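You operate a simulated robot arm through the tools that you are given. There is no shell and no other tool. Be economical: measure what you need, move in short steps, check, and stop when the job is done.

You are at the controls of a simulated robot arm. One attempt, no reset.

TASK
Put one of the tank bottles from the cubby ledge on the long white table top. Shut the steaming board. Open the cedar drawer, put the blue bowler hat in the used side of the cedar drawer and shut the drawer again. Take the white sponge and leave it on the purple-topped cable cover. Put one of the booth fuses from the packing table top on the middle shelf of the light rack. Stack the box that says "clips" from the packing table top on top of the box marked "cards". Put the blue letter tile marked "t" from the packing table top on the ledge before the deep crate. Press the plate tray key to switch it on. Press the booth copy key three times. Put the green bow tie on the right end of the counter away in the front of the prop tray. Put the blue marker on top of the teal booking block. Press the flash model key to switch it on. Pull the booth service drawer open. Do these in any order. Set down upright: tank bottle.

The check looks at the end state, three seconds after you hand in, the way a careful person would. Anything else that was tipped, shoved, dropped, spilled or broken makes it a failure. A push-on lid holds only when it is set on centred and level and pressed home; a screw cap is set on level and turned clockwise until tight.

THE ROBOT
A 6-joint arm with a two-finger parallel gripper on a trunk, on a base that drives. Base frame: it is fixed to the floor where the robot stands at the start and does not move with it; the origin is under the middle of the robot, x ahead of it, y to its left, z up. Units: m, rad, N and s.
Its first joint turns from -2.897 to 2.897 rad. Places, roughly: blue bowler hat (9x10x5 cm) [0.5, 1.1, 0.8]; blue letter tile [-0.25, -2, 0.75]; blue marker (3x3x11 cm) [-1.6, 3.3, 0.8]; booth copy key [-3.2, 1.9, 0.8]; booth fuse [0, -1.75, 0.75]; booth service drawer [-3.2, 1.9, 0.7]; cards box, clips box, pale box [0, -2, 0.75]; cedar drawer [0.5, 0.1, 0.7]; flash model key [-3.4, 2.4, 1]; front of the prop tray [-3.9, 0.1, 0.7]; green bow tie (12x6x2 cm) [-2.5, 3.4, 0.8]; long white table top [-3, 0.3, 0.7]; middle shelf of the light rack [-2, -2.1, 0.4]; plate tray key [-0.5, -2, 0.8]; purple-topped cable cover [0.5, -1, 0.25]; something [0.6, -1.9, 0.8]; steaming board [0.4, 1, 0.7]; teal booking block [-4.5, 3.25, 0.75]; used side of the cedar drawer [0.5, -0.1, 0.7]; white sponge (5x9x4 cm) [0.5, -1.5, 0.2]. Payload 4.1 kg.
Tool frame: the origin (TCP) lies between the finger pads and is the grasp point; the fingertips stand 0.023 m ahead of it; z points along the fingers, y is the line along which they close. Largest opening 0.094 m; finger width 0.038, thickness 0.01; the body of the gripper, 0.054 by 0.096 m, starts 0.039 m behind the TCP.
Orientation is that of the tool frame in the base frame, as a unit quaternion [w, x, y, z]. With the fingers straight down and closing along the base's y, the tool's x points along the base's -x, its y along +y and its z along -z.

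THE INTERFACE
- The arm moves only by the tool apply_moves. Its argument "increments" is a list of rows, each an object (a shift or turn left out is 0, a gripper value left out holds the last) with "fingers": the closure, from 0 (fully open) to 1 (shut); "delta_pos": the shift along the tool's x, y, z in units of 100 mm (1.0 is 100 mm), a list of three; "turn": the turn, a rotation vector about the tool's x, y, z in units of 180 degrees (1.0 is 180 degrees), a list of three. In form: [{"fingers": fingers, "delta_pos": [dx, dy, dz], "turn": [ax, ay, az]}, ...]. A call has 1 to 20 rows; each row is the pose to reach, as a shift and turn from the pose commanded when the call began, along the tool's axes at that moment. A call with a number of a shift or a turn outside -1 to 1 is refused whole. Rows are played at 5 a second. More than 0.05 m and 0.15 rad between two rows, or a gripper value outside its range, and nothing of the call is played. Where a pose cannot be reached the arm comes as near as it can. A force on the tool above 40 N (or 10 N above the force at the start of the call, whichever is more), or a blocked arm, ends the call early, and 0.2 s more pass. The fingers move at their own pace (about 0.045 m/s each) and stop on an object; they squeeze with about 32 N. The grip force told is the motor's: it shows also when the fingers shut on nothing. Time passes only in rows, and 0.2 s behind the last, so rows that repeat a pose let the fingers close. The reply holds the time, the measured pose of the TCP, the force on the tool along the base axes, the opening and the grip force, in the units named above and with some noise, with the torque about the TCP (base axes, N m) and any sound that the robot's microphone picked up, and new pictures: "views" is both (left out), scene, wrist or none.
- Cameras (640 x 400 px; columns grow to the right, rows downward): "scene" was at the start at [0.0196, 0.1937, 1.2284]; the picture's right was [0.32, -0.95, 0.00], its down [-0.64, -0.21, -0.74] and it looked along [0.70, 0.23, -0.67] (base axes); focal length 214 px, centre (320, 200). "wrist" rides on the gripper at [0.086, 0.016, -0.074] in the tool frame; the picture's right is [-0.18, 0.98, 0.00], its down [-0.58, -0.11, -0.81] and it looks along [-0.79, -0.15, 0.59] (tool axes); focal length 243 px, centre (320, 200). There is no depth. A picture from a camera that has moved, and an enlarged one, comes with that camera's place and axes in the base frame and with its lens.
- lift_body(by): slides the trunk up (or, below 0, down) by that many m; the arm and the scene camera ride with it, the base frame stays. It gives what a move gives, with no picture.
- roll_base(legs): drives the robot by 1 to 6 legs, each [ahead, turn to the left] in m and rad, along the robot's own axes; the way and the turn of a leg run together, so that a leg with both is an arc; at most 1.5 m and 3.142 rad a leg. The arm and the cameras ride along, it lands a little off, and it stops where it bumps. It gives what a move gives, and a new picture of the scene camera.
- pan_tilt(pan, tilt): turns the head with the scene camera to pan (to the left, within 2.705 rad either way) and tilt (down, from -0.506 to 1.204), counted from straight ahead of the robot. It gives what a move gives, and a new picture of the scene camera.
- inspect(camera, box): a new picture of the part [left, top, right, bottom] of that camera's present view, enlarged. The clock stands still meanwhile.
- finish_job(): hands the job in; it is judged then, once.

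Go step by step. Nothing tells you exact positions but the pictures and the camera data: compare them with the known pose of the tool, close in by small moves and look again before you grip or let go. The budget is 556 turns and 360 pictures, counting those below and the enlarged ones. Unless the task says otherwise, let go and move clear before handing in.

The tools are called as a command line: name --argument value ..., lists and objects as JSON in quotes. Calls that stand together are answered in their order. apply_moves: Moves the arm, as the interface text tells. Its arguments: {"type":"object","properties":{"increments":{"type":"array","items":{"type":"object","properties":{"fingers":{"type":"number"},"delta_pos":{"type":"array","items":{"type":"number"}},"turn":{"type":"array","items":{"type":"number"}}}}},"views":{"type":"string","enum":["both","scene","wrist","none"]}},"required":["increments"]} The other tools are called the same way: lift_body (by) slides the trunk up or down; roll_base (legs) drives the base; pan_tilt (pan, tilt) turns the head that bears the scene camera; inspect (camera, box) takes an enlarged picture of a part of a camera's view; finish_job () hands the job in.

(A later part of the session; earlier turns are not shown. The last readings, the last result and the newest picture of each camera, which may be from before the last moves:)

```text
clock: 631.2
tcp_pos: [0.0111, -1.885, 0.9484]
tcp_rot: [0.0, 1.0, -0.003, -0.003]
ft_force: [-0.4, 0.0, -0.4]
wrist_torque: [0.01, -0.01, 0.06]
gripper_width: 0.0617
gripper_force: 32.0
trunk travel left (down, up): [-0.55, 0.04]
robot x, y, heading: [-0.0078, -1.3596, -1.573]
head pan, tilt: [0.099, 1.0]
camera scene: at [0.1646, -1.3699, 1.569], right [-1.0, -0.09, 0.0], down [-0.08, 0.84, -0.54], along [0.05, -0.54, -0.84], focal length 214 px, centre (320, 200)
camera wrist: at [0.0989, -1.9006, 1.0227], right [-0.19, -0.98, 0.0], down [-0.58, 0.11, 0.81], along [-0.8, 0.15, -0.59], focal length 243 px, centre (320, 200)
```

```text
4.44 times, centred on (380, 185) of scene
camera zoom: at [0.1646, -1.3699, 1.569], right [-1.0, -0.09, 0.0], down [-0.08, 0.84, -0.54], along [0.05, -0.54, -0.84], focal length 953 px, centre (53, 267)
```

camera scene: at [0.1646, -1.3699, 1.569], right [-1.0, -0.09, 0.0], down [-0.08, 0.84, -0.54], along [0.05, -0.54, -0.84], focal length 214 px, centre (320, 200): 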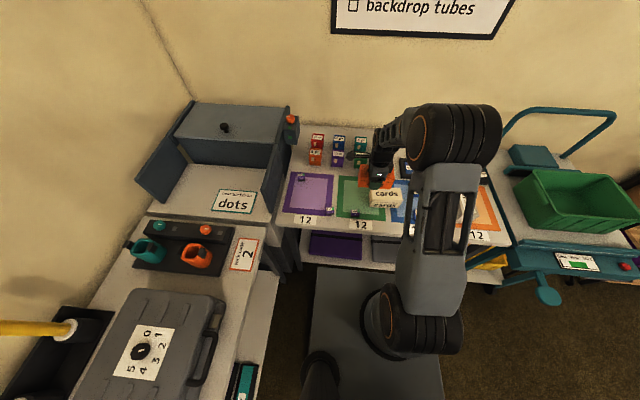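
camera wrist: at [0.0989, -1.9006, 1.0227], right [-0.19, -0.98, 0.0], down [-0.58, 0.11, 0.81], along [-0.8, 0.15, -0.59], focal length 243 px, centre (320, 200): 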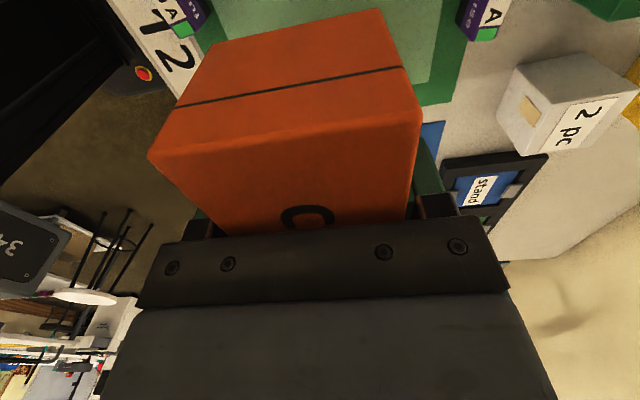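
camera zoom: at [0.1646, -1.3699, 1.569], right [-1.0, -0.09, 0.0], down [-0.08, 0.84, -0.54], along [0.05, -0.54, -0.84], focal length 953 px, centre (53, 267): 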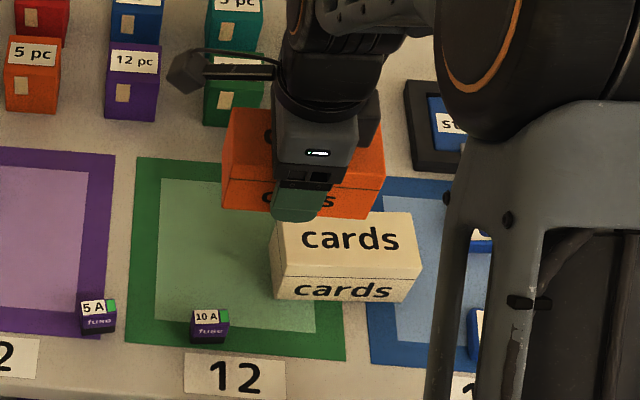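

apply_moves --increments '[{"delta_pos": [-0.35, 0.01, 0]}, {"delta_pos": [-0.68, 0.02, 0]}, {"delta_pos": [-0.68, 0.02, 0.35]}, {"delta_pos": [-0.68, 0.02, 0.55]}]' --views "none"

inspect --camera "scene" --box '[320, 140, 440, 230]'

inspect --camera "wrist" --box '[0, 0, 640, 400]'

```text
clock: 632.2
tcp_pos: [-0.0542, -1.8877, 0.8954]
tcp_rot: [-0.001, 1.0, -0.003, -0.004]
ft_force: [0.0, 0.6, -1.4]
wrist_torque: [0.03, -0.03, 0.02]
gripper_width: 0.062
gripper_force: 32.0
trunk travel left (down, up): [-0.55, 0.04]
robot x, y, heading: [-0.0099, -1.3605, -1.575]
head pan, tilt: [0.099, 1.0]
```

```text
4.44 times, centred on (380, 185) of scene
camera zoom: at [0.1654, -1.3705, 1.5689], right [-1.0, -0.09, 0.0], down [-0.08, 0.84, -0.54], along [0.05, -0.54, -0.84], focal length 953 px, centre (53, 267)
```

zoom: 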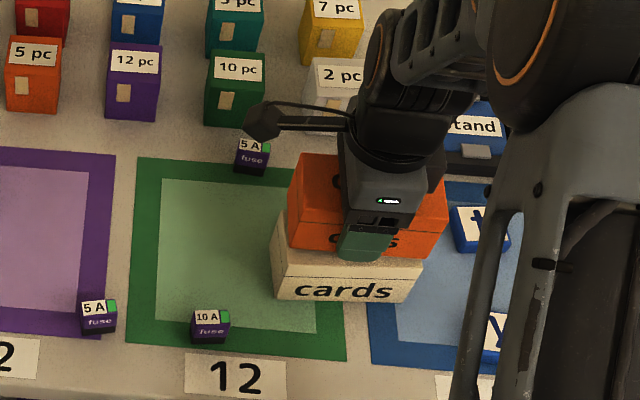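

```text
1.00 times, centred on (320, 200) of wrist
camera zoom: at [0.0321, -1.9037, 0.9684], right [-0.19, -0.98, 0.0], down [-0.58, 0.11, 0.81], along [-0.8, 0.15, -0.59], focal length 243 px, centre (320, 200)
```

zoom: 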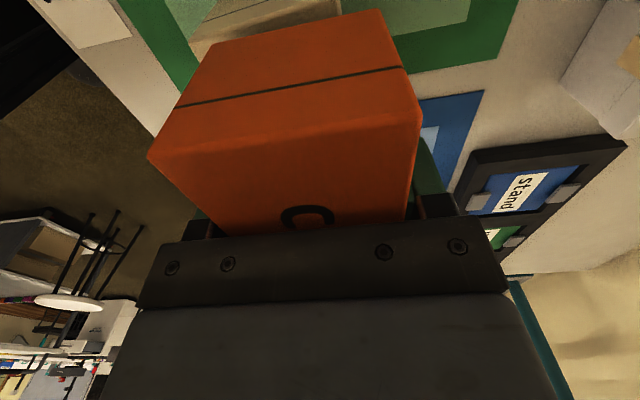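

apply_moves --increments '[{"delta_pos": [0.06, 0, 0]}, {"delta_pos": [0.06, 0, 0.06]}, {"delta_pos": [0.06, 0, 0.11]}, {"delta_pos": [0.06, 0, 0.15]}, {"delta_pos": [0.06, 0, 0.19]}]' --views "none"

inspect --camera "scene" --box '[320, 140, 440, 230]'

```text
clock: 633.2
tcp_pos: [-0.0517, -1.8885, 0.8847]
tcp_rot: [0.002, 1.0, -0.003, -0.003]
ft_force: [0.6, 5.8, 21.8]
wrist_torque: [0.7, 0.09, -0.06]
gripper_width: 0.0616
gripper_force: 31.9
trunk travel left (down, up): [-0.55, 0.04]
robot x, y, heading: [-0.0071, -1.3601, -1.571]
head pan, tilt: [0.099, 1.0]
stopped in row 5: the force on the tool passed its limit (the readings are from after the stop); the commanded pose is now the measured one
```

```text
4.44 times, centred on (380, 185) of scene
camera zoom: at [0.1656, -1.3671, 1.569], right [-1.0, -0.09, 0.0], down [-0.08, 0.84, -0.54], along [0.05, -0.54, -0.84], focal length 953 px, centre (53, 267)
```

zoom: 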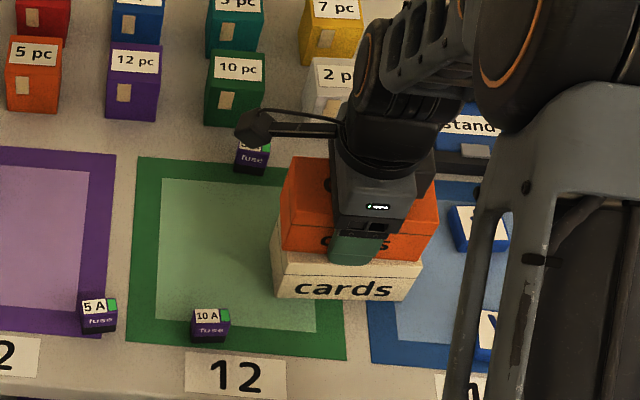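

apply_moves --increments '[{"delta_pos": [0, 0, -0.02], "fingers": 0}, {"delta_pos": [0, 0, -0.02], "fingers": 0}, {"delta_pos": [0, 0, -0.02], "fingers": 0}, {"delta_pos": [0, 0, -0.3]}, {"delta_pos": [0, 0, -0.7]}]' --views "wrist"

inspect --camera "scene" --box '[300, 130, 460, 250]'

```text
clock: 634.4
tcp_pos: [-0.0491, -1.8885, 0.9523]
tcp_rot: [0.002, 1.0, -0.002, -0.003]
ft_force: [0.4, -0.6, -0.1]
wrist_torque: [-0.01, 0.0, -0.04]
gripper_width: 0.094
gripper_force: 0.1
trunk travel left (down, up): [-0.55, 0.04]
robot x, y, heading: [-0.0091, -1.3639, -1.582]
head pan, tilt: [0.099, 1.0]
camera wrist: at [0.0363, -1.9048, 1.0261], right [-0.19, -0.98, 0.0], down [-0.58, 0.11, 0.81], along [-0.8, 0.15, -0.59], focal length 243 px, centre (320, 200)
```

wrist: 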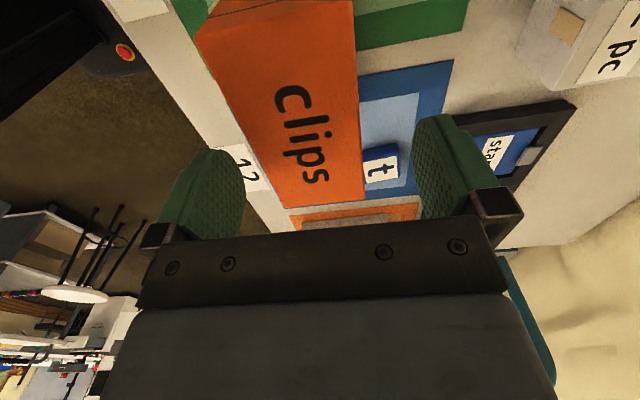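

```text
3.33 times, centred on (380, 190) of scene
camera zoom: at [0.1654, -1.3694, 1.5687], right [-1.0, -0.09, 0.0], down [-0.08, 0.84, -0.54], along [0.05, -0.54, -0.84], focal length 715 px, centre (120, 233)
```

zoom: 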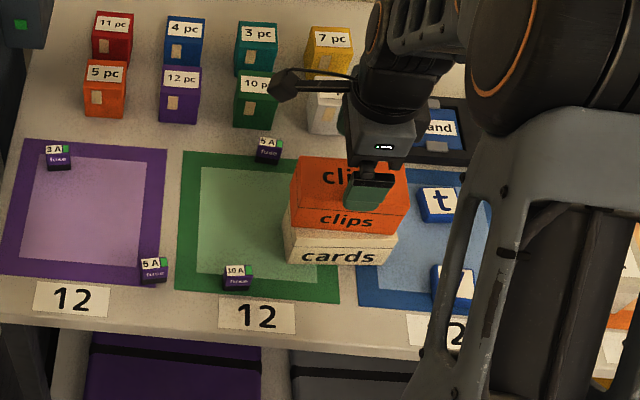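

Clips is stacked on cards. Next the "t" tile at about (-0.191, -1.936).

apply_moves --increments '[{"delta_pos": [-0.4, 0.12, 0]}, {"delta_pos": [-0.8, 0.3, 0]}]' --views "none"

apply_moves --increments '[{"delta_pos": [-0.3, 0.1, 0]}, {"delta_pos": [-0.6, 0.17, 0]}]' --views "both"

```text
clock: 635.0
tcp_pos: [-0.1309, -1.9189, 0.9529]
tcp_rot: [0.002, 1.0, -0.004, -0.003]
ft_force: [-0.8, 0.1, 0.9]
wrist_torque: [0.01, -0.01, 0.0]
gripper_width: 0.094
gripper_force: 0.0
trunk travel left (down, up): [-0.55, 0.04]
robot x, y, heading: [-0.0063, -1.3587, -1.578]
head pan, tilt: [0.099, 1.0]
```

```text
clock: 635.6
tcp_pos: [-0.1929, -1.9355, 0.9546]
tcp_rot: [0.001, 1.0, -0.003, -0.004]
ft_force: [-0.3, 0.0, -0.9]
wrist_torque: [-0.04, -0.03, 0.02]
gripper_width: 0.0938
gripper_force: 0.0
trunk travel left (down, up): [-0.55, 0.04]
robot x, y, heading: [-0.0082, -1.3617, -1.575]
head pan, tilt: [0.099, 1.0]
camera scene: at [0.1647, -1.3701, 1.569], right [-1.0, -0.09, 0.0], down [-0.08, 0.84, -0.54], along [0.05, -0.54, -0.84], focal length 214 px, centre (320, 200)
camera wrist: at [-0.1062, -1.9517, 1.029], right [-0.19, -0.98, 0.0], down [-0.58, 0.11, 0.81], along [-0.8, 0.15, -0.59], focal length 243 px, centre (320, 200)
```

scene: 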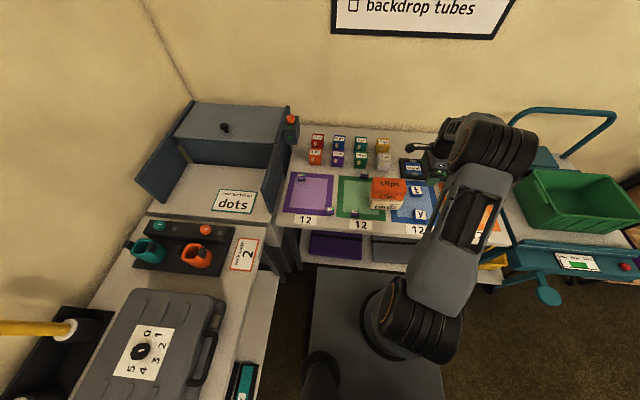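
wrist: 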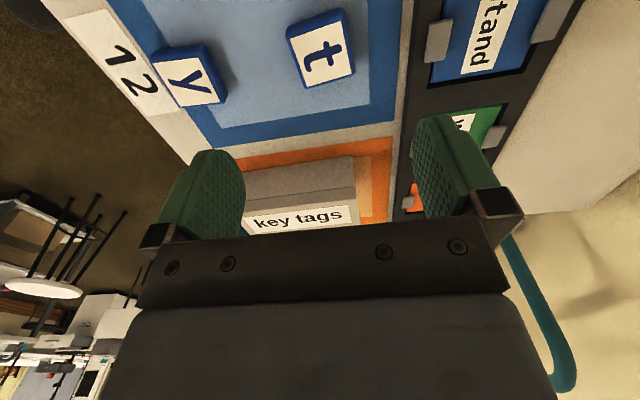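

apply_moves --increments '[{"delta_pos": [0, 0, 0.3], "fingers": 0.25}, {"delta_pos": [0, 0, 0.6], "fingers": 0.25}, {"delta_pos": [0, 0, 0.9]}]' --views "wrist"

```text
clock: 636.4
tcp_pos: [-0.1896, -1.9359, 0.8637]
tcp_rot: [0.002, 1.0, -0.003, -0.004]
ft_force: [0.3, -0.2, 0.2]
wrist_torque: [0.01, 0.0, -0.01]
gripper_width: 0.0702
gripper_force: 0.1
trunk travel left (down, up): [-0.55, 0.04]
robot x, y, heading: [-0.0104, -1.358, -1.573]
head pan, tilt: [0.099, 1.0]
camera wrist: at [-0.1032, -1.952, 0.9383], right [-0.19, -0.98, 0.0], down [-0.58, 0.11, 0.81], along [-0.8, 0.15, -0.59], focal length 243 px, centre (320, 200)
```

wrist: 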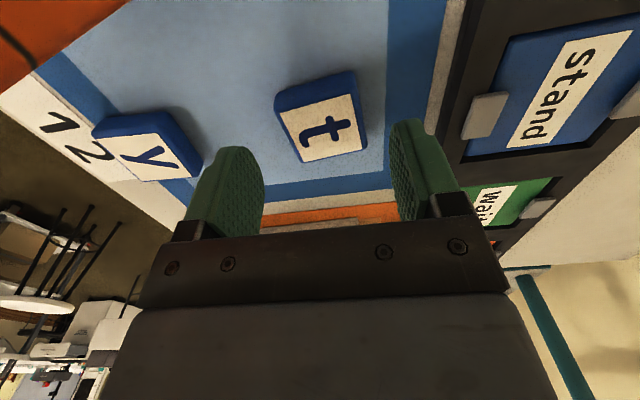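

apply_moves --increments '[{"delta_pos": [0, 0, 0.15]}, {"delta_pos": [0, 0, 0.28]}, {"delta_pos": [0, 0, 0.35]}]' --views "none"

apply_moves --increments '[{"delta_pos": [0, 0, 0], "fingers": 1}, {"delta_pos": [0, 0, 0], "fingers": 1}, {"delta_pos": [0, 0, 0], "fingers": 1}, {"delta_pos": [0, 0, 0], "fingers": 1}]' --views "wrist"

```text
clock: 637.2
tcp_pos: [-0.1888, -1.9367, 0.83]
tcp_rot: [0.002, 1.0, -0.003, -0.004]
ft_force: [0.5, 0.2, 0.3]
wrist_torque: [-0.02, 0.0, 0.0]
gripper_width: 0.0702
gripper_force: 0.0
trunk travel left (down, up): [-0.55, 0.04]
robot x, y, heading: [-0.0063, -1.3616, -1.575]
head pan, tilt: [0.099, 1.0]
```

```text
clock: 638.2
tcp_pos: [-0.1899, -1.9355, 0.8276]
tcp_rot: [0.002, 1.0, -0.002, -0.004]
ft_force: [0.4, -0.2, -0.9]
wrist_torque: [0.01, 0.01, -0.01]
gripper_width: 0.0465
gripper_force: 32.0
trunk travel left (down, up): [-0.55, 0.04]
robot x, y, heading: [-0.0059, -1.3584, -1.576]
head pan, tilt: [0.099, 1.0]
camera wrist: at [-0.1031, -1.9522, 0.9026], right [-0.19, -0.98, 0.0], down [-0.58, 0.11, 0.81], along [-0.8, 0.15, -0.59], focal length 243 px, centre (320, 200)
```

wrist: 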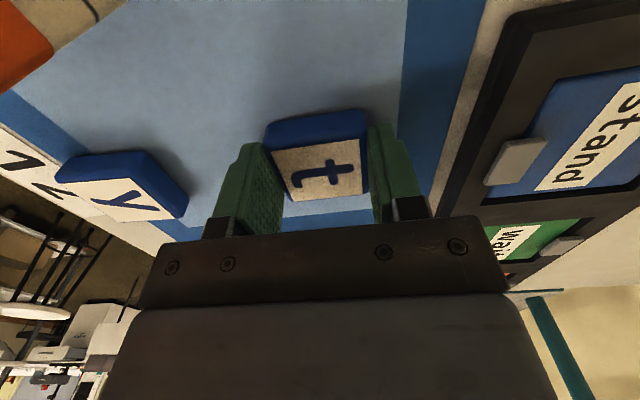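

apply_moves --increments '[{"delta_pos": [0, 0, -0.45]}, {"delta_pos": [0, 0, -0.9]}]' --views "none"

apply_moves --increments '[{"delta_pos": [0, -0.4, -0.2]}, {"delta_pos": [0.3, -0.7, -0.6]}, {"delta_pos": [0.6, -0.95, -0.9]}]' --views "none"

roll_base --legs '[[-0.05, 0], [0, -0.4], [-0.35, 0], [0, 0.4], [0.35, 0]]'

inspect --camera "scene" --box '[120, 80, 440, 280]'

```text
clock: 638.8
tcp_pos: [-0.1906, -1.9348, 0.9195]
tcp_rot: [0.001, 1.0, -0.003, -0.004]
ft_force: [0.2, 0.7, -0.6]
wrist_torque: [-0.01, -0.03, 0.0]
gripper_width: 0.0467
gripper_force: 32.3
trunk travel left (down, up): [-0.55, 0.04]
robot x, y, heading: [-0.0067, -1.3619, -1.576]
head pan, tilt: [0.099, 1.0]
```

```text
refused: row 2 steps farther than a row can; nothing moved
```

```text
clock: 642.9
tcp_pos: [-0.2612, -1.4417, 0.9189]
tcp_rot: [0.001, 0.979, -0.202, -0.003]
ft_force: [0.3, 0.2, -0.8]
wrist_torque: [0.0, 0.03, -0.01]
gripper_width: 0.0467
gripper_force: 31.7
trunk travel left (down, up): [-0.55, 0.04]
robot x, y, heading: [0.1328, -0.9851, -1.977]
head pan, tilt: [0.099, 1.0]
stopped in leg 3: the robot was blocked; the commanded pose is now the measured one
camera scene: at [0.2883, -1.0612, 1.5689], right [-0.95, 0.3, 0.0], down [0.26, 0.8, -0.54], along [-0.16, -0.51, -0.84], focal length 214 px, centre (320, 200)
```

scene: 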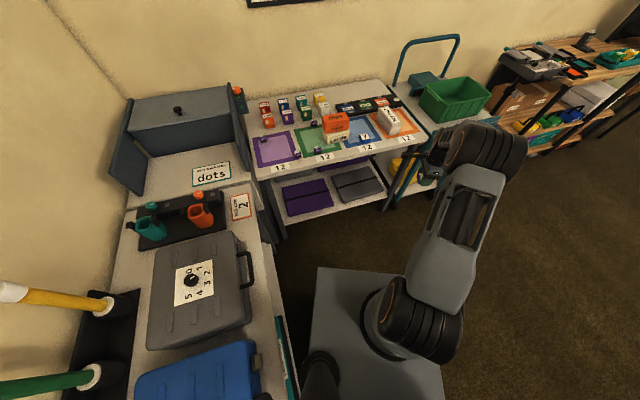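

```text
2.00 times, centred on (280, 180) of scene
camera zoom: at [0.2883, -1.0612, 1.5689], right [-0.95, 0.3, 0.0], down [0.26, 0.8, -0.54], along [-0.16, -0.51, -0.84], focal length 429 px, centre (400, 240)
```

zoom: 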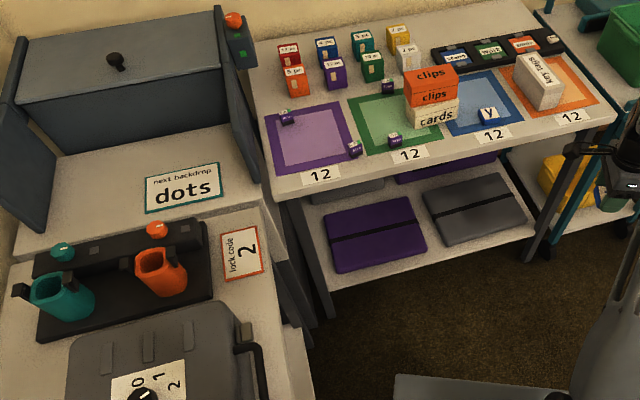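

roll_base --legs '[[0.03, 0], [0, 0.4], [0.34, 0]]'

inspect --camera "scene" --box '[80, 60, 400, 260]'

```text
clock: 646.8
tcp_pos: [-0.0684, -1.9294, 0.9171]
tcp_rot: [0.0, 1.0, -0.005, -0.003]
ft_force: [0.6, 1.3, 0.0]
wrist_torque: [0.01, 0.0, 0.02]
gripper_width: 0.0469
gripper_force: 31.8
trunk travel left (down, up): [-0.55, 0.04]
robot x, y, heading: [0.1181, -1.3586, -1.584]
head pan, tilt: [0.099, 1.0]
camera scene: at [0.2919, -1.3656, 1.5689], right [-1.0, -0.09, 0.0], down [-0.07, 0.84, -0.54], along [0.05, -0.54, -0.84], focal length 214 px, centre (320, 200)
```

scene: 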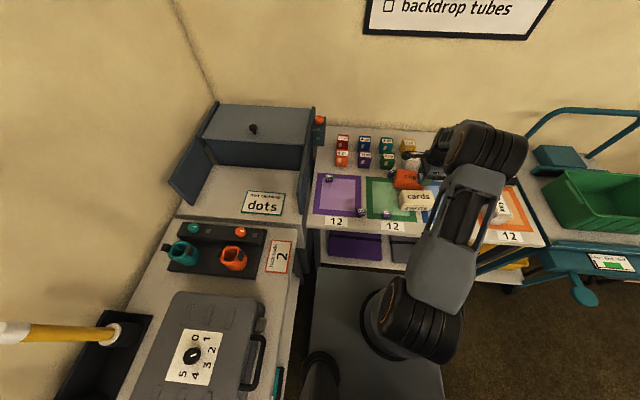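

```text
2.00 times, centred on (240, 160) of scene
camera zoom: at [0.2919, -1.3656, 1.5689], right [-1.0, -0.09, 0.0], down [-0.07, 0.84, -0.54], along [0.05, -0.54, -0.84], focal length 429 px, centre (480, 280)
```

zoom: 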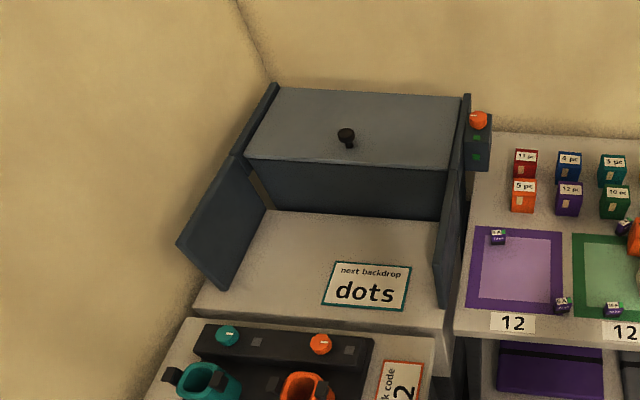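

inspect --camera "scene" --box '[340, 130, 460, 230]'

inspect --camera "wrist" --box '[0, 0, 640, 400]'

```text
4.00 times, centred on (400, 180) of scene
camera zoom: at [0.2919, -1.3656, 1.5689], right [-1.0, -0.09, 0.0], down [-0.07, 0.84, -0.54], along [0.05, -0.54, -0.84], focal length 858 px, centre (0, 280)
```

zoom: 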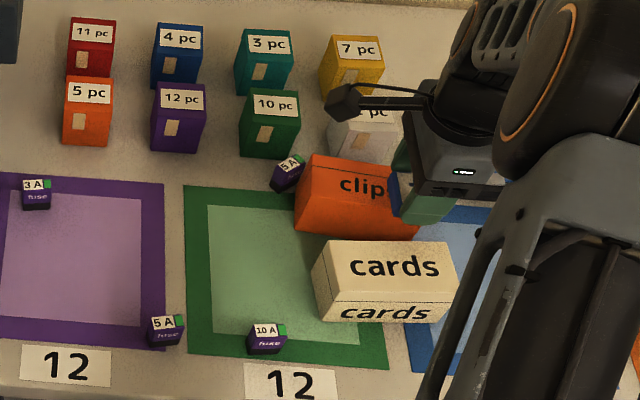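

```text
1.00 times, centred on (320, 200) of wrist
camera zoom: at [0.0191, -1.9453, 0.9924], right [-0.19, -0.98, 0.0], down [-0.57, 0.12, 0.81], along [-0.79, 0.16, -0.59], focal length 243 px, centre (320, 200)
```

zoom: 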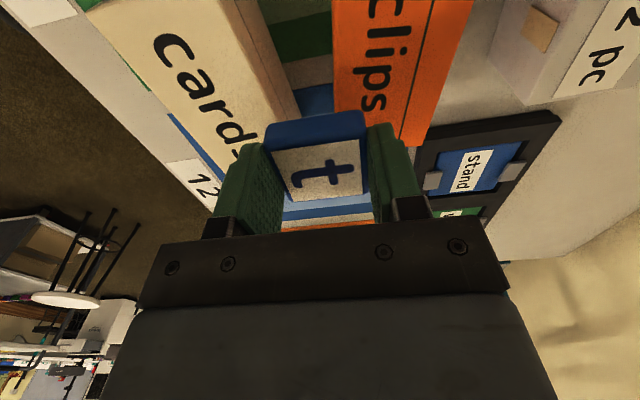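

The stack was hit during the drive: clips has fallen behind cards. I'll deposit the tile first, then restack. Raise straight up.

apply_moves --increments '[{"delta_pos": [0, 0, -0.45]}, {"delta_pos": [0, 0, -0.9]}]' --views "none"

lift_body --by 0.04

apply_moves --increments '[{"delta_pos": [0, 0, 0]}]' --views "both"

```text
clock: 647.4
tcp_pos: [-0.0637, -1.927, 1.0103]
tcp_rot: [0.001, 1.0, -0.005, -0.004]
ft_force: [-1.2, 0.1, 0.3]
wrist_torque: [0.0, 0.01, -0.03]
gripper_width: 0.0468
gripper_force: 32.2
trunk travel left (down, up): [-0.55, 0.04]
robot x, y, heading: [0.1173, -1.3543, -1.58]
head pan, tilt: [0.099, 1.0]
```

```text
clock: 648.2
tcp_pos: [-0.0649, -1.9279, 1.0507]
tcp_rot: [0.001, 1.0, -0.005, -0.003]
ft_force: [0.0, 0.0, -1.0]
wrist_torque: [0.01, -0.03, 0.02]
gripper_width: 0.0467
gripper_force: 32.0
trunk travel left (down, up): [-0.59, 0.0]
robot x, y, heading: [0.1174, -1.3562, -1.583]
head pan, tilt: [0.099, 1.0]
```

```text
clock: 648.6
tcp_pos: [-0.0646, -1.9274, 1.0492]
tcp_rot: [0.001, 1.0, -0.005, -0.004]
ft_force: [0.1, -0.2, -1.5]
wrist_torque: [0.02, -0.03, 0.01]
gripper_width: 0.047
gripper_force: 32.2
trunk travel left (down, up): [-0.59, 0.0]
robot x, y, heading: [0.1154, -1.3572, -1.579]
head pan, tilt: [0.099, 1.0]
camera scene: at [0.2919, -1.3652, 1.6089], right [-1.0, -0.09, 0.0], down [-0.07, 0.84, -0.54], along [0.05, -0.54, -0.84], focal length 214 px, centre (320, 200)
camera wrist: at [0.022, -1.9437, 1.1239], right [-0.19, -0.98, 0.0], down [-0.57, 0.12, 0.81], along [-0.79, 0.16, -0.59], focal length 243 px, centre (320, 200)
```

scene: 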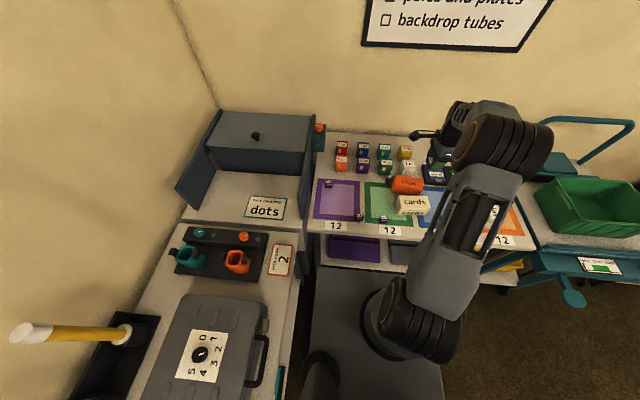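
wrist: 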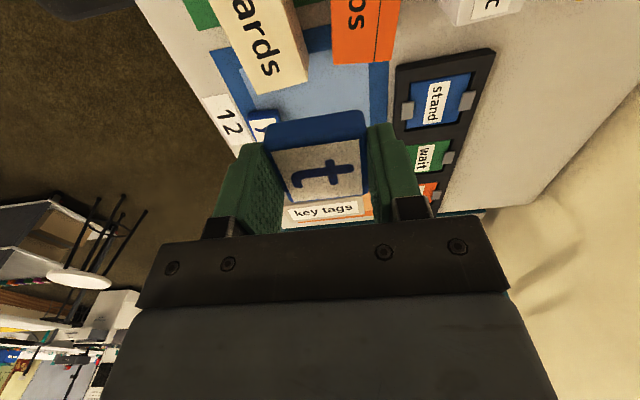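

apply_moves --increments '[{"delta_pos": [0.48, 0, 0]}, {"delta_pos": [0.96, 0, 0]}]' --views "none"

apply_moves --increments '[{"delta_pos": [0.48, 0, 0]}, {"delta_pos": [0.96, 0, 0]}]' --views "none"

apply_moves --increments '[{"delta_pos": [0.48, 0, 0]}, {"delta_pos": [0.96, 0, 0]}]' --views "none"

apply_moves --increments '[{"delta_pos": [0.48, 0, 0]}, {"delta_pos": [0.96, 0, 0]}]' --views "none"

apply_moves --increments '[{"delta_pos": [0.48, 0, 0]}, {"delta_pos": [0.96, 0, 0]}]' --views "both"

```text
clock: 649.2
tcp_pos: [0.0282, -1.9292, 1.0488]
tcp_rot: [0.001, 1.0, -0.006, -0.004]
ft_force: [0.4, -1.2, -0.2]
wrist_torque: [0.01, -0.03, 0.0]
gripper_width: 0.0467
gripper_force: 31.9
trunk travel left (down, up): [-0.59, 0.0]
robot x, y, heading: [0.116, -1.3542, -1.581]
head pan, tilt: [0.099, 1.0]
```

```text
clock: 649.8
tcp_pos: [0.129, -1.931, 1.0469]
tcp_rot: [0.001, 1.0, -0.006, -0.003]
ft_force: [0.7, -0.5, 0.5]
wrist_torque: [-0.04, 0.05, 0.02]
gripper_width: 0.0464
gripper_force: 31.8
trunk travel left (down, up): [-0.59, 0.0]
robot x, y, heading: [0.1161, -1.3543, -1.582]
head pan, tilt: [0.099, 1.0]
```

```text
clock: 650.4
tcp_pos: [0.2253, -1.9308, 1.0473]
tcp_rot: [0.001, 1.0, -0.006, -0.003]
ft_force: [0.3, -0.9, -0.2]
wrist_torque: [-0.02, 0.0, 0.01]
gripper_width: 0.0467
gripper_force: 31.8
trunk travel left (down, up): [-0.59, 0.0]
robot x, y, heading: [0.1184, -1.3535, -1.58]
head pan, tilt: [0.099, 1.0]
```

```text
clock: 651.0
tcp_pos: [0.3222, -1.9314, 1.0465]
tcp_rot: [0.001, 1.0, -0.005, -0.003]
ft_force: [0.2, -0.3, -0.5]
wrist_torque: [-0.01, 0.03, -0.01]
gripper_width: 0.0467
gripper_force: 32.0
trunk travel left (down, up): [-0.59, 0.0]
robot x, y, heading: [0.1168, -1.3554, -1.58]
head pan, tilt: [0.099, 1.0]
```

```text
clock: 651.6
tcp_pos: [0.4185, -1.9328, 1.0462]
tcp_rot: [0.001, 1.0, -0.006, -0.004]
ft_force: [-0.1, 0.2, -1.2]
wrist_torque: [-0.02, -0.06, -0.01]
gripper_width: 0.0467
gripper_force: 31.8
trunk travel left (down, up): [-0.59, 0.0]
robot x, y, heading: [0.1168, -1.358, -1.583]
head pan, tilt: [0.099, 1.0]
camera scene: at [0.2932, -1.3654, 1.6088], right [-1.0, -0.09, 0.0], down [-0.08, 0.84, -0.54], along [0.05, -0.54, -0.84], focal length 214 px, centre (320, 200)
camera wrist: at [0.5054, -1.9491, 1.1203], right [-0.2, -0.98, 0.0], down [-0.57, 0.12, 0.81], along [-0.8, 0.16, -0.59], focal length 243 px, centre (320, 200)
```

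scene: 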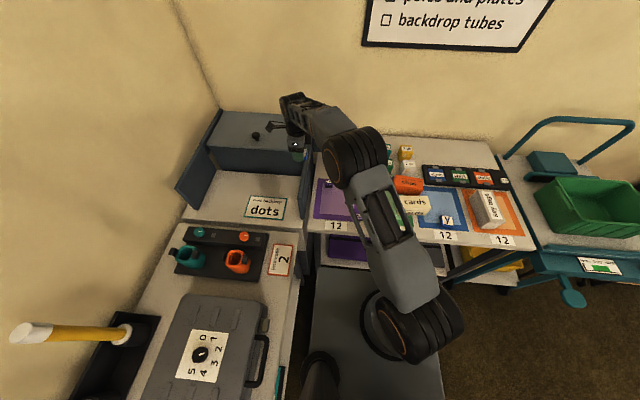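
wrist: 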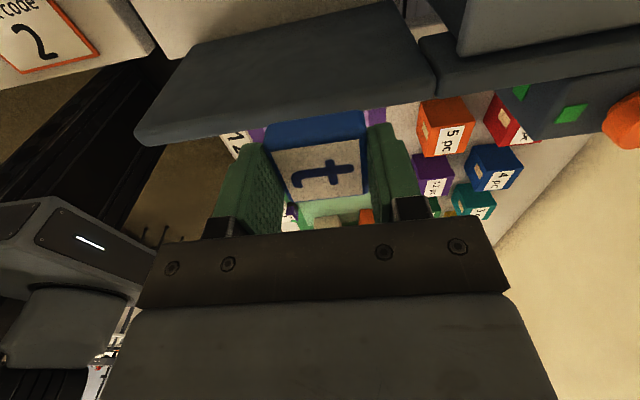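

apply_moves --increments '[{"delta_pos": [0.48, 0, 0]}, {"delta_pos": [0.98, 0, 0]}]' --views "none"

apply_moves --increments '[{"delta_pos": [0.1, 0, 0]}]' --views "both"

```text
clock: 652.2
tcp_pos: [0.512, -1.928, 1.0431]
tcp_rot: [0.001, 1.0, -0.006, -0.005]
ft_force: [-0.7, 0.7, -0.1]
wrist_torque: [0.03, -0.02, -0.04]
gripper_width: 0.0467
gripper_force: 32.0
out of reach, approached as far as the arm can: row 2
trunk travel left (down, up): [-0.59, 0.0]
robot x, y, heading: [0.1163, -1.3519, -1.584]
head pan, tilt: [0.099, 1.0]
```

```text
clock: 652.6
tcp_pos: [0.5179, -1.9256, 1.0434]
tcp_rot: [0.0, 1.0, -0.005, -0.003]
ft_force: [-0.1, 0.0, 0.3]
wrist_torque: [0.0, 0.0, -0.06]
gripper_width: 0.0466
gripper_force: 31.9
out of reach, approached as far as the arm can: row 1
trunk travel left (down, up): [-0.59, 0.0]
robot x, y, heading: [0.1187, -1.3523, -1.578]
head pan, tilt: [0.099, 1.0]
camera scene: at [0.292, -1.3649, 1.6089], right [-1.0, -0.09, 0.0], down [-0.07, 0.84, -0.54], along [0.05, -0.54, -0.84], focal length 214 px, centre (320, 200)
camera wrist: at [0.605, -1.942, 1.1181], right [-0.19, -0.98, 0.0], down [-0.57, 0.12, 0.81], along [-0.79, 0.16, -0.59], focal length 243 px, centre (320, 200)
```

scene: 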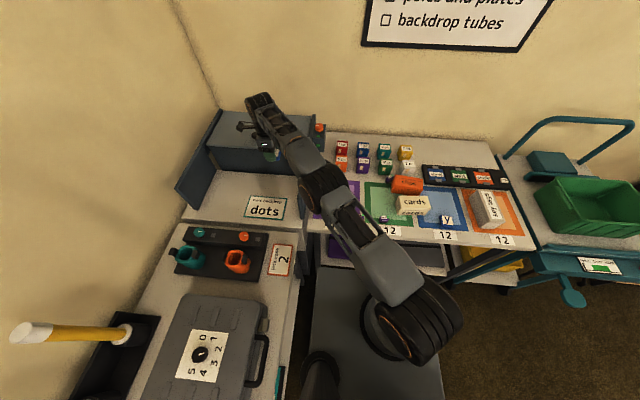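
wrist: 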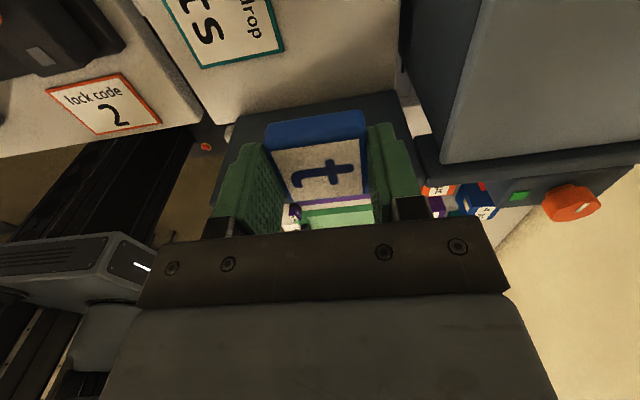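

apply_moves --increments '[{"delta_pos": [0, 0, 0.3]}, {"delta_pos": [0, 0, 0.6]}, {"delta_pos": [0, 0, 0.9]}]' --views "both"

```text
clock: 653.4
tcp_pos: [0.517, -1.9257, 0.9538]
tcp_rot: [0.001, 1.0, -0.005, -0.004]
ft_force: [1.0, 0.6, 0.8]
wrist_torque: [0.03, 0.02, 0.01]
gripper_width: 0.0468
gripper_force: 31.8
trunk travel left (down, up): [-0.59, 0.0]
robot x, y, heading: [0.1182, -1.3562, -1.587]
head pan, tilt: [0.099, 1.0]
camera scene: at [0.2923, -1.3655, 1.6089], right [-1.0, -0.09, 0.0], down [-0.07, 0.84, -0.54], along [0.05, -0.54, -0.84], focal length 214 px, centre (320, 200)
camera wrist: at [0.6037, -1.9419, 1.0274], right [-0.19, -0.98, 0.0], down [-0.58, 0.12, 0.81], along [-0.79, 0.16, -0.59], focal length 243 px, centre (320, 200)
```

scene: 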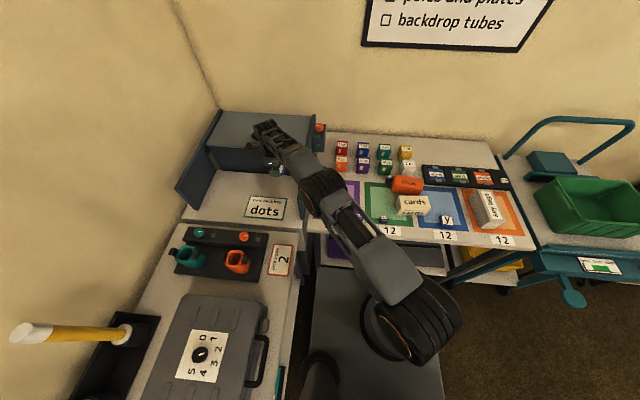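
wrist: 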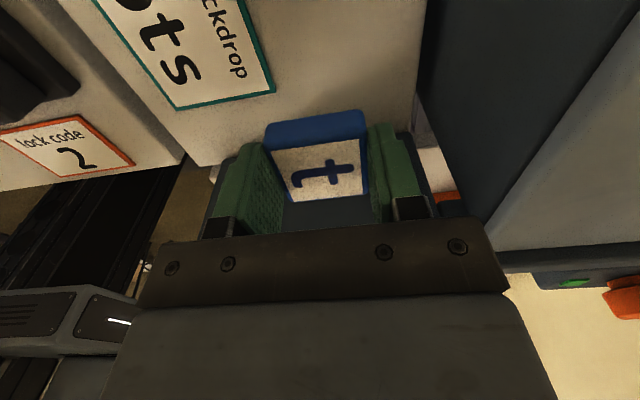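

inspect --camera "scene" --box '[170, 90, 370, 230]'

```text
2.86 times, centred on (270, 160) of scene
camera zoom: at [0.2923, -1.3655, 1.6089], right [-1.0, -0.09, 0.0], down [-0.07, 0.84, -0.54], along [0.05, -0.54, -0.84], focal length 613 px, centre (463, 314)
```

zoom: 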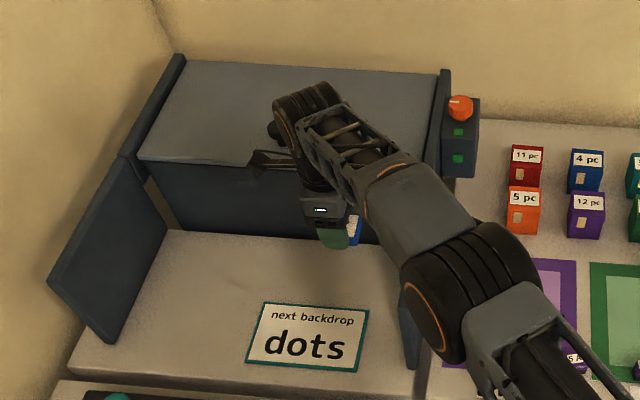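

apply_moves --increments '[{"delta_pos": [0, 0, 0.25]}, {"delta_pos": [0, 0, 0.5]}]' --views "none"

inspect --camera "scene" --box '[170, 90, 370, 230]'

inspect --camera "wrist" --box '[0, 0, 640, 400]'

```text
clock: 654.0
tcp_pos: [0.516, -1.9251, 0.9058]
tcp_rot: [0.002, 1.0, -0.005, -0.002]
ft_force: [0.9, -0.3, 0.0]
wrist_torque: [-0.03, 0.02, 0.0]
gripper_width: 0.0467
gripper_force: 31.8
trunk travel left (down, up): [-0.59, 0.0]
robot x, y, heading: [0.1208, -1.3515, -1.584]
head pan, tilt: [0.099, 1.0]
```

```text
2.86 times, centred on (270, 160) of scene
camera zoom: at [0.2924, -1.3656, 1.6089], right [-1.0, -0.09, 0.0], down [-0.07, 0.84, -0.54], along [0.05, -0.54, -0.84], focal length 613 px, centre (463, 314)
```

zoom: 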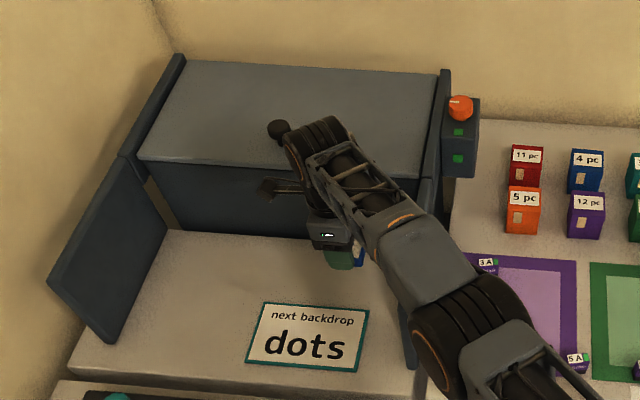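

```text
1.00 times, centred on (320, 200) of wrist
camera zoom: at [0.6037, -1.9415, 0.9793], right [-0.19, -0.98, 0.0], down [-0.58, 0.12, 0.81], along [-0.79, 0.16, -0.59], focal length 243 px, centre (320, 200)
```

zoom: 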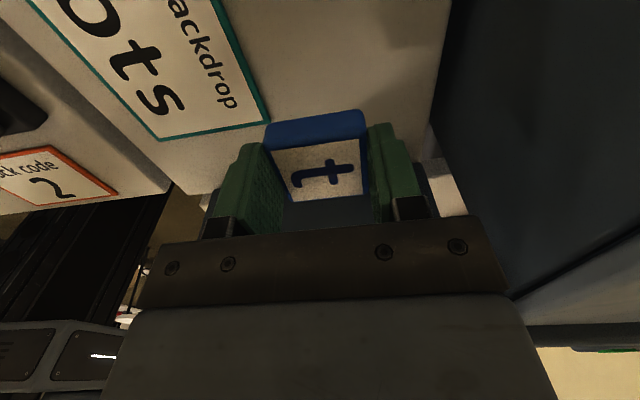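

apply_moves --increments '[{"delta_pos": [0, 0, 0.2]}, {"delta_pos": [0, 0, 0.4]}]' --views "none"

inspect --camera "scene" --box '[170, 90, 370, 230]'

```text
clock: 654.6
tcp_pos: [0.5122, -1.9206, 0.8665]
tcp_rot: [0.001, 1.0, -0.005, -0.004]
ft_force: [0.7, -0.2, -0.2]
wrist_torque: [-0.05, 0.01, -0.03]
gripper_width: 0.0468
gripper_force: 31.8
out of reach, approached as far as the arm can: row 2
trunk travel left (down, up): [-0.59, 0.0]
robot x, y, heading: [0.1209, -1.3564, -1.582]
head pan, tilt: [0.099, 1.0]
```

```text
2.86 times, centred on (270, 160) of scene
camera zoom: at [0.2923, -1.3654, 1.6089], right [-1.0, -0.09, 0.0], down [-0.07, 0.84, -0.54], along [0.05, -0.54, -0.84], focal length 613 px, centre (463, 314)
```

zoom: 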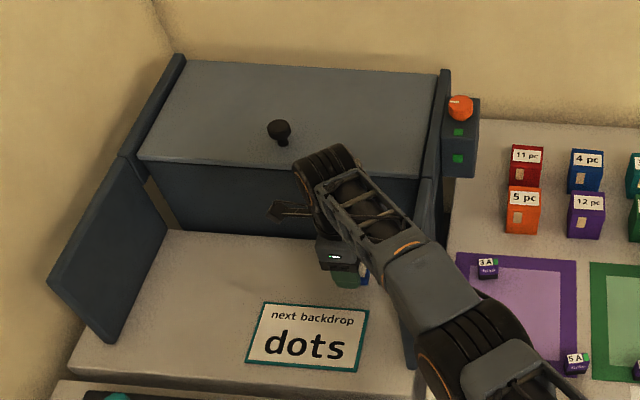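

lift_body --by -0.03

apply_moves --increments '[{"delta_pos": [0, 0, 0.04]}, {"delta_pos": [0, 0, 0.08]}]' --views "wrist"

```text
clock: 655.4
tcp_pos: [0.5123, -1.9189, 0.8379]
tcp_rot: [0.001, 1.0, -0.005, -0.003]
ft_force: [-0.3, 0.5, -0.1]
wrist_torque: [0.01, 0.01, -0.03]
gripper_width: 0.0468
gripper_force: 32.3
trunk travel left (down, up): [-0.56, 0.03]
robot x, y, heading: [0.1147, -1.3545, -1.589]
head pan, tilt: [0.099, 1.0]
```

```text
clock: 656.0
tcp_pos: [0.5125, -1.9183, 0.8288]
tcp_rot: [0.001, 1.0, -0.006, -0.004]
ft_force: [-0.3, 0.2, -0.4]
wrist_torque: [0.0, 0.0, 0.01]
gripper_width: 0.0468
gripper_force: 31.8
trunk travel left (down, up): [-0.56, 0.03]
robot x, y, heading: [0.1168, -1.3562, -1.588]
head pan, tilt: [0.099, 1.0]
camera wrist: at [0.5988, -1.9346, 0.9031], right [-0.19, -0.98, 0.0], down [-0.57, 0.12, 0.81], along [-0.79, 0.16, -0.59], focal length 243 px, centre (320, 200)
```

wrist: 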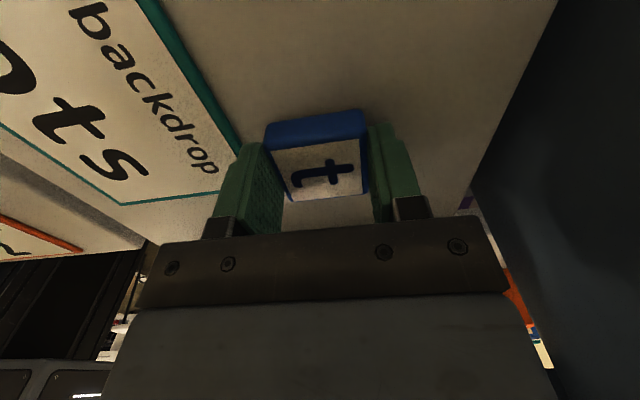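

apply_moves --increments '[{"delta_pos": [0, 0.03, 0.04]}, {"delta_pos": [0, 0.05, 0.08]}, {"delta_pos": [0, 0.05, 0.12]}]' --views "none"

```text
clock: 656.8
tcp_pos: [0.5093, -1.9173, 0.8232]
tcp_rot: [0.004, 1.0, -0.005, 0.0]
ft_force: [10.3, -0.3, 27.6]
wrist_torque: [0.12, -0.17, -0.03]
gripper_width: 0.0469
gripper_force: 31.6
out of reach, approached as far as the arm can: row 1, 2, 3
trunk travel left (down, up): [-0.56, 0.03]
robot x, y, heading: [0.1209, -1.3518, -1.58]
head pan, tilt: [0.099, 1.0]
```

Tile touches the ledge. Open a little and rise.

apply_moves --increments '[{"delta_pos": [0, 0, -0.03], "fingers": 0.38}, {"delta_pos": [0, 0, -0.03], "fingers": 0.38}, {"delta_pos": [0, 0, -0.4], "fingers": 0.38}, {"delta_pos": [0, 0, -0.8]}]' --views "none"

apply_moves --increments '[{"delta_pos": [0, 0, -0.45]}, {"delta_pos": [0, 0, -0.9]}]' --views "none"

lift_body --by 0.03

inspect --camera "wrist" --box '[0, 0, 640, 400]'

```text
clock: 657.8
tcp_pos: [0.5127, -1.9261, 0.8947]
tcp_rot: [0.0, 1.0, -0.004, -0.004]
ft_force: [1.2, -0.2, 0.5]
wrist_torque: [0.01, -0.03, -0.01]
gripper_width: 0.0582
gripper_force: 0.1
out of reach, approached as far as the arm can: row 3, 4
trunk travel left (down, up): [-0.56, 0.03]
robot x, y, heading: [0.1137, -1.3574, -1.577]
head pan, tilt: [0.099, 1.0]
```

```text
clock: 658.4
tcp_pos: [0.5152, -1.9265, 0.9884]
tcp_rot: [0.001, 1.0, -0.005, -0.003]
ft_force: [-0.1, -0.1, 0.7]
wrist_torque: [0.01, 0.0, 0.01]
gripper_width: 0.0583
gripper_force: 0.1
trunk travel left (down, up): [-0.56, 0.03]
robot x, y, heading: [0.1178, -1.3575, -1.589]
head pan, tilt: [0.099, 1.0]
```

```text
clock: 659.1
tcp_pos: [0.5157, -1.9272, 1.0176]
tcp_rot: [0.001, 1.0, -0.005, -0.004]
ft_force: [-0.7, -0.2, 0.0]
wrist_torque: [0.01, 0.02, 0.01]
gripper_width: 0.0584
gripper_force: 0.0
trunk travel left (down, up): [-0.59, 0.0]
robot x, y, heading: [0.1195, -1.3527, -1.58]
head pan, tilt: [0.099, 1.0]
```

```text
1.00 times, centred on (320, 200) of wrist
camera zoom: at [0.6031, -1.9437, 1.0917], right [-0.19, -0.98, 0.0], down [-0.57, 0.12, 0.81], along [-0.79, 0.16, -0.59], focal length 243 px, centre (320, 200)
```

zoom: 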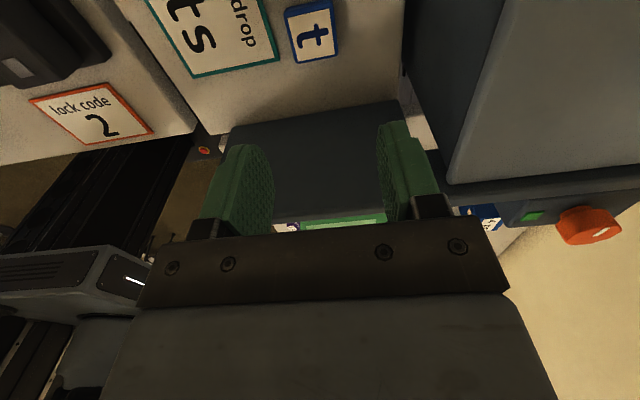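

Tile is on the ledge. Raise clear of the side panel and swing back over the packing table.

apply_moves --increments '[{"delta_pos": [0, 0, -0.45]}, {"delta_pos": [0, 0, -0.6]}]' --views "none"

apply_moves --increments '[{"delta_pos": [-0.48, 0, 0]}, {"delta_pos": [-0.96, 0, 0]}]' --views "none"

apply_moves --increments '[{"delta_pos": [-0.48, 0, 0]}, {"delta_pos": [-0.96, 0, 0]}]' --views "none"

apply_moves --increments '[{"delta_pos": [-0.48, 0, 0]}, {"delta_pos": [-0.96, 0, 0]}]' --views "none"

apply_moves --increments '[{"delta_pos": [-0.48, 0, 0]}, {"delta_pos": [-0.96, 0, 0]}]' --views "both"

```text
clock: 659.7
tcp_pos: [0.514, -1.9235, 1.0787]
tcp_rot: [0.001, 1.0, -0.005, -0.004]
ft_force: [0.0, -0.2, -0.1]
wrist_torque: [-0.02, -0.01, 0.02]
gripper_width: 0.0584
gripper_force: 0.0
out of reach, approached as far as the arm can: row 2
trunk travel left (down, up): [-0.59, 0.0]
robot x, y, heading: [0.118, -1.3532, -1.583]
head pan, tilt: [0.099, 1.0]
```

```text
clock: 660.3
tcp_pos: [0.419, -1.9271, 1.0825]
tcp_rot: [0.011, 1.0, -0.005, 0.004]
ft_force: [-3.6, 7.7, -14.2]
wrist_torque: [-0.38, -0.19, 0.02]
gripper_width: 0.0583
gripper_force: 0.1
out of reach, approached as far as the arm can: row 1
trunk travel left (down, up): [-0.59, 0.0]
robot x, y, heading: [0.1191, -1.3526, -1.583]
head pan, tilt: [0.099, 1.0]
```

```text
clock: 660.9
tcp_pos: [0.3222, -1.9217, 1.0781]
tcp_rot: [0.001, 1.0, -0.005, -0.002]
ft_force: [-0.9, 1.0, -0.4]
wrist_torque: [0.0, -0.02, 0.02]
gripper_width: 0.0584
gripper_force: 0.1
trunk travel left (down, up): [-0.59, 0.0]
robot x, y, heading: [0.1173, -1.3567, -1.579]
head pan, tilt: [0.099, 1.0]
```

```text
clock: 661.5
tcp_pos: [0.2258, -1.9206, 1.0764]
tcp_rot: [0.002, 1.0, -0.005, -0.003]
ft_force: [-0.9, 0.3, -0.3]
wrist_torque: [-0.03, -0.02, -0.01]
gripper_width: 0.0583
gripper_force: 0.0
trunk travel left (down, up): [-0.59, 0.0]
robot x, y, heading: [0.1184, -1.3553, -1.581]
head pan, tilt: [0.099, 1.0]
```

```text
clock: 662.1
tcp_pos: [0.1278, -1.9193, 1.0788]
tcp_rot: [0.0, 1.0, -0.005, -0.003]
ft_force: [0.7, 1.3, 0.6]
wrist_torque: [0.03, 0.0, -0.01]
gripper_width: 0.0586
gripper_force: 0.1
trunk travel left (down, up): [-0.59, 0.0]
robot x, y, heading: [0.1214, -1.3536, -1.586]
head pan, tilt: [0.099, 1.0]
camera scene: at [0.2911, -1.3652, 1.609], right [-1.0, -0.09, 0.0], down [-0.07, 0.84, -0.54], along [0.05, -0.54, -0.84], focal length 214 px, centre (320, 200)
camera wrist: at [0.2148, -1.9349, 1.1542], right [-0.2, -0.98, 0.0], down [-0.58, 0.12, 0.81], along [-0.79, 0.16, -0.59], focal length 243 px, centre (320, 200)
```

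scene: 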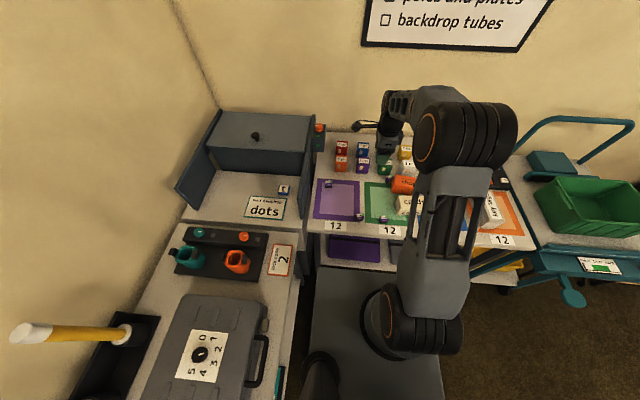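
wrist: 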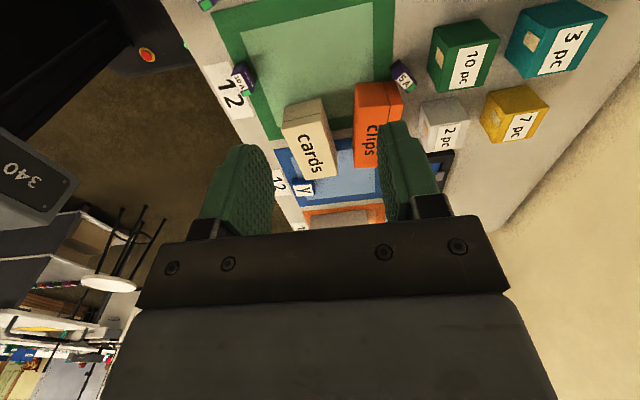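

inspect --camera "wrist" --box '[200, 20, 460, 200]'

inspect --camera "scene" --box '[320, 130, 440, 240]'

```text
2.22 times, centred on (330, 110) of wrist
camera zoom: at [0.2148, -1.9349, 1.1542], right [-0.2, -0.98, 0.0], down [-0.58, 0.12, 0.81], along [-0.79, 0.16, -0.59], focal length 539 px, centre (298, 400)
```

zoom: 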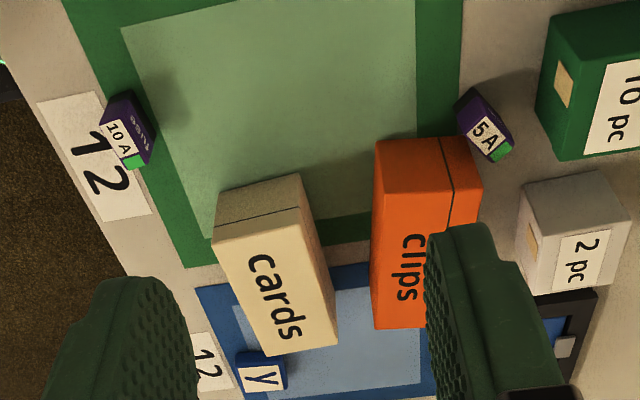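

```text
3.64 times, centred on (380, 185) of scene
camera zoom: at [0.2911, -1.3652, 1.609], right [-1.0, -0.09, 0.0], down [-0.07, 0.84, -0.54], along [0.05, -0.54, -0.84], focal length 780 px, centre (102, 254)
```

zoom: 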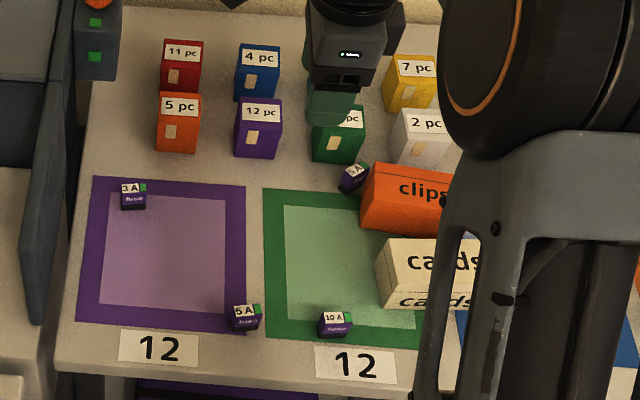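

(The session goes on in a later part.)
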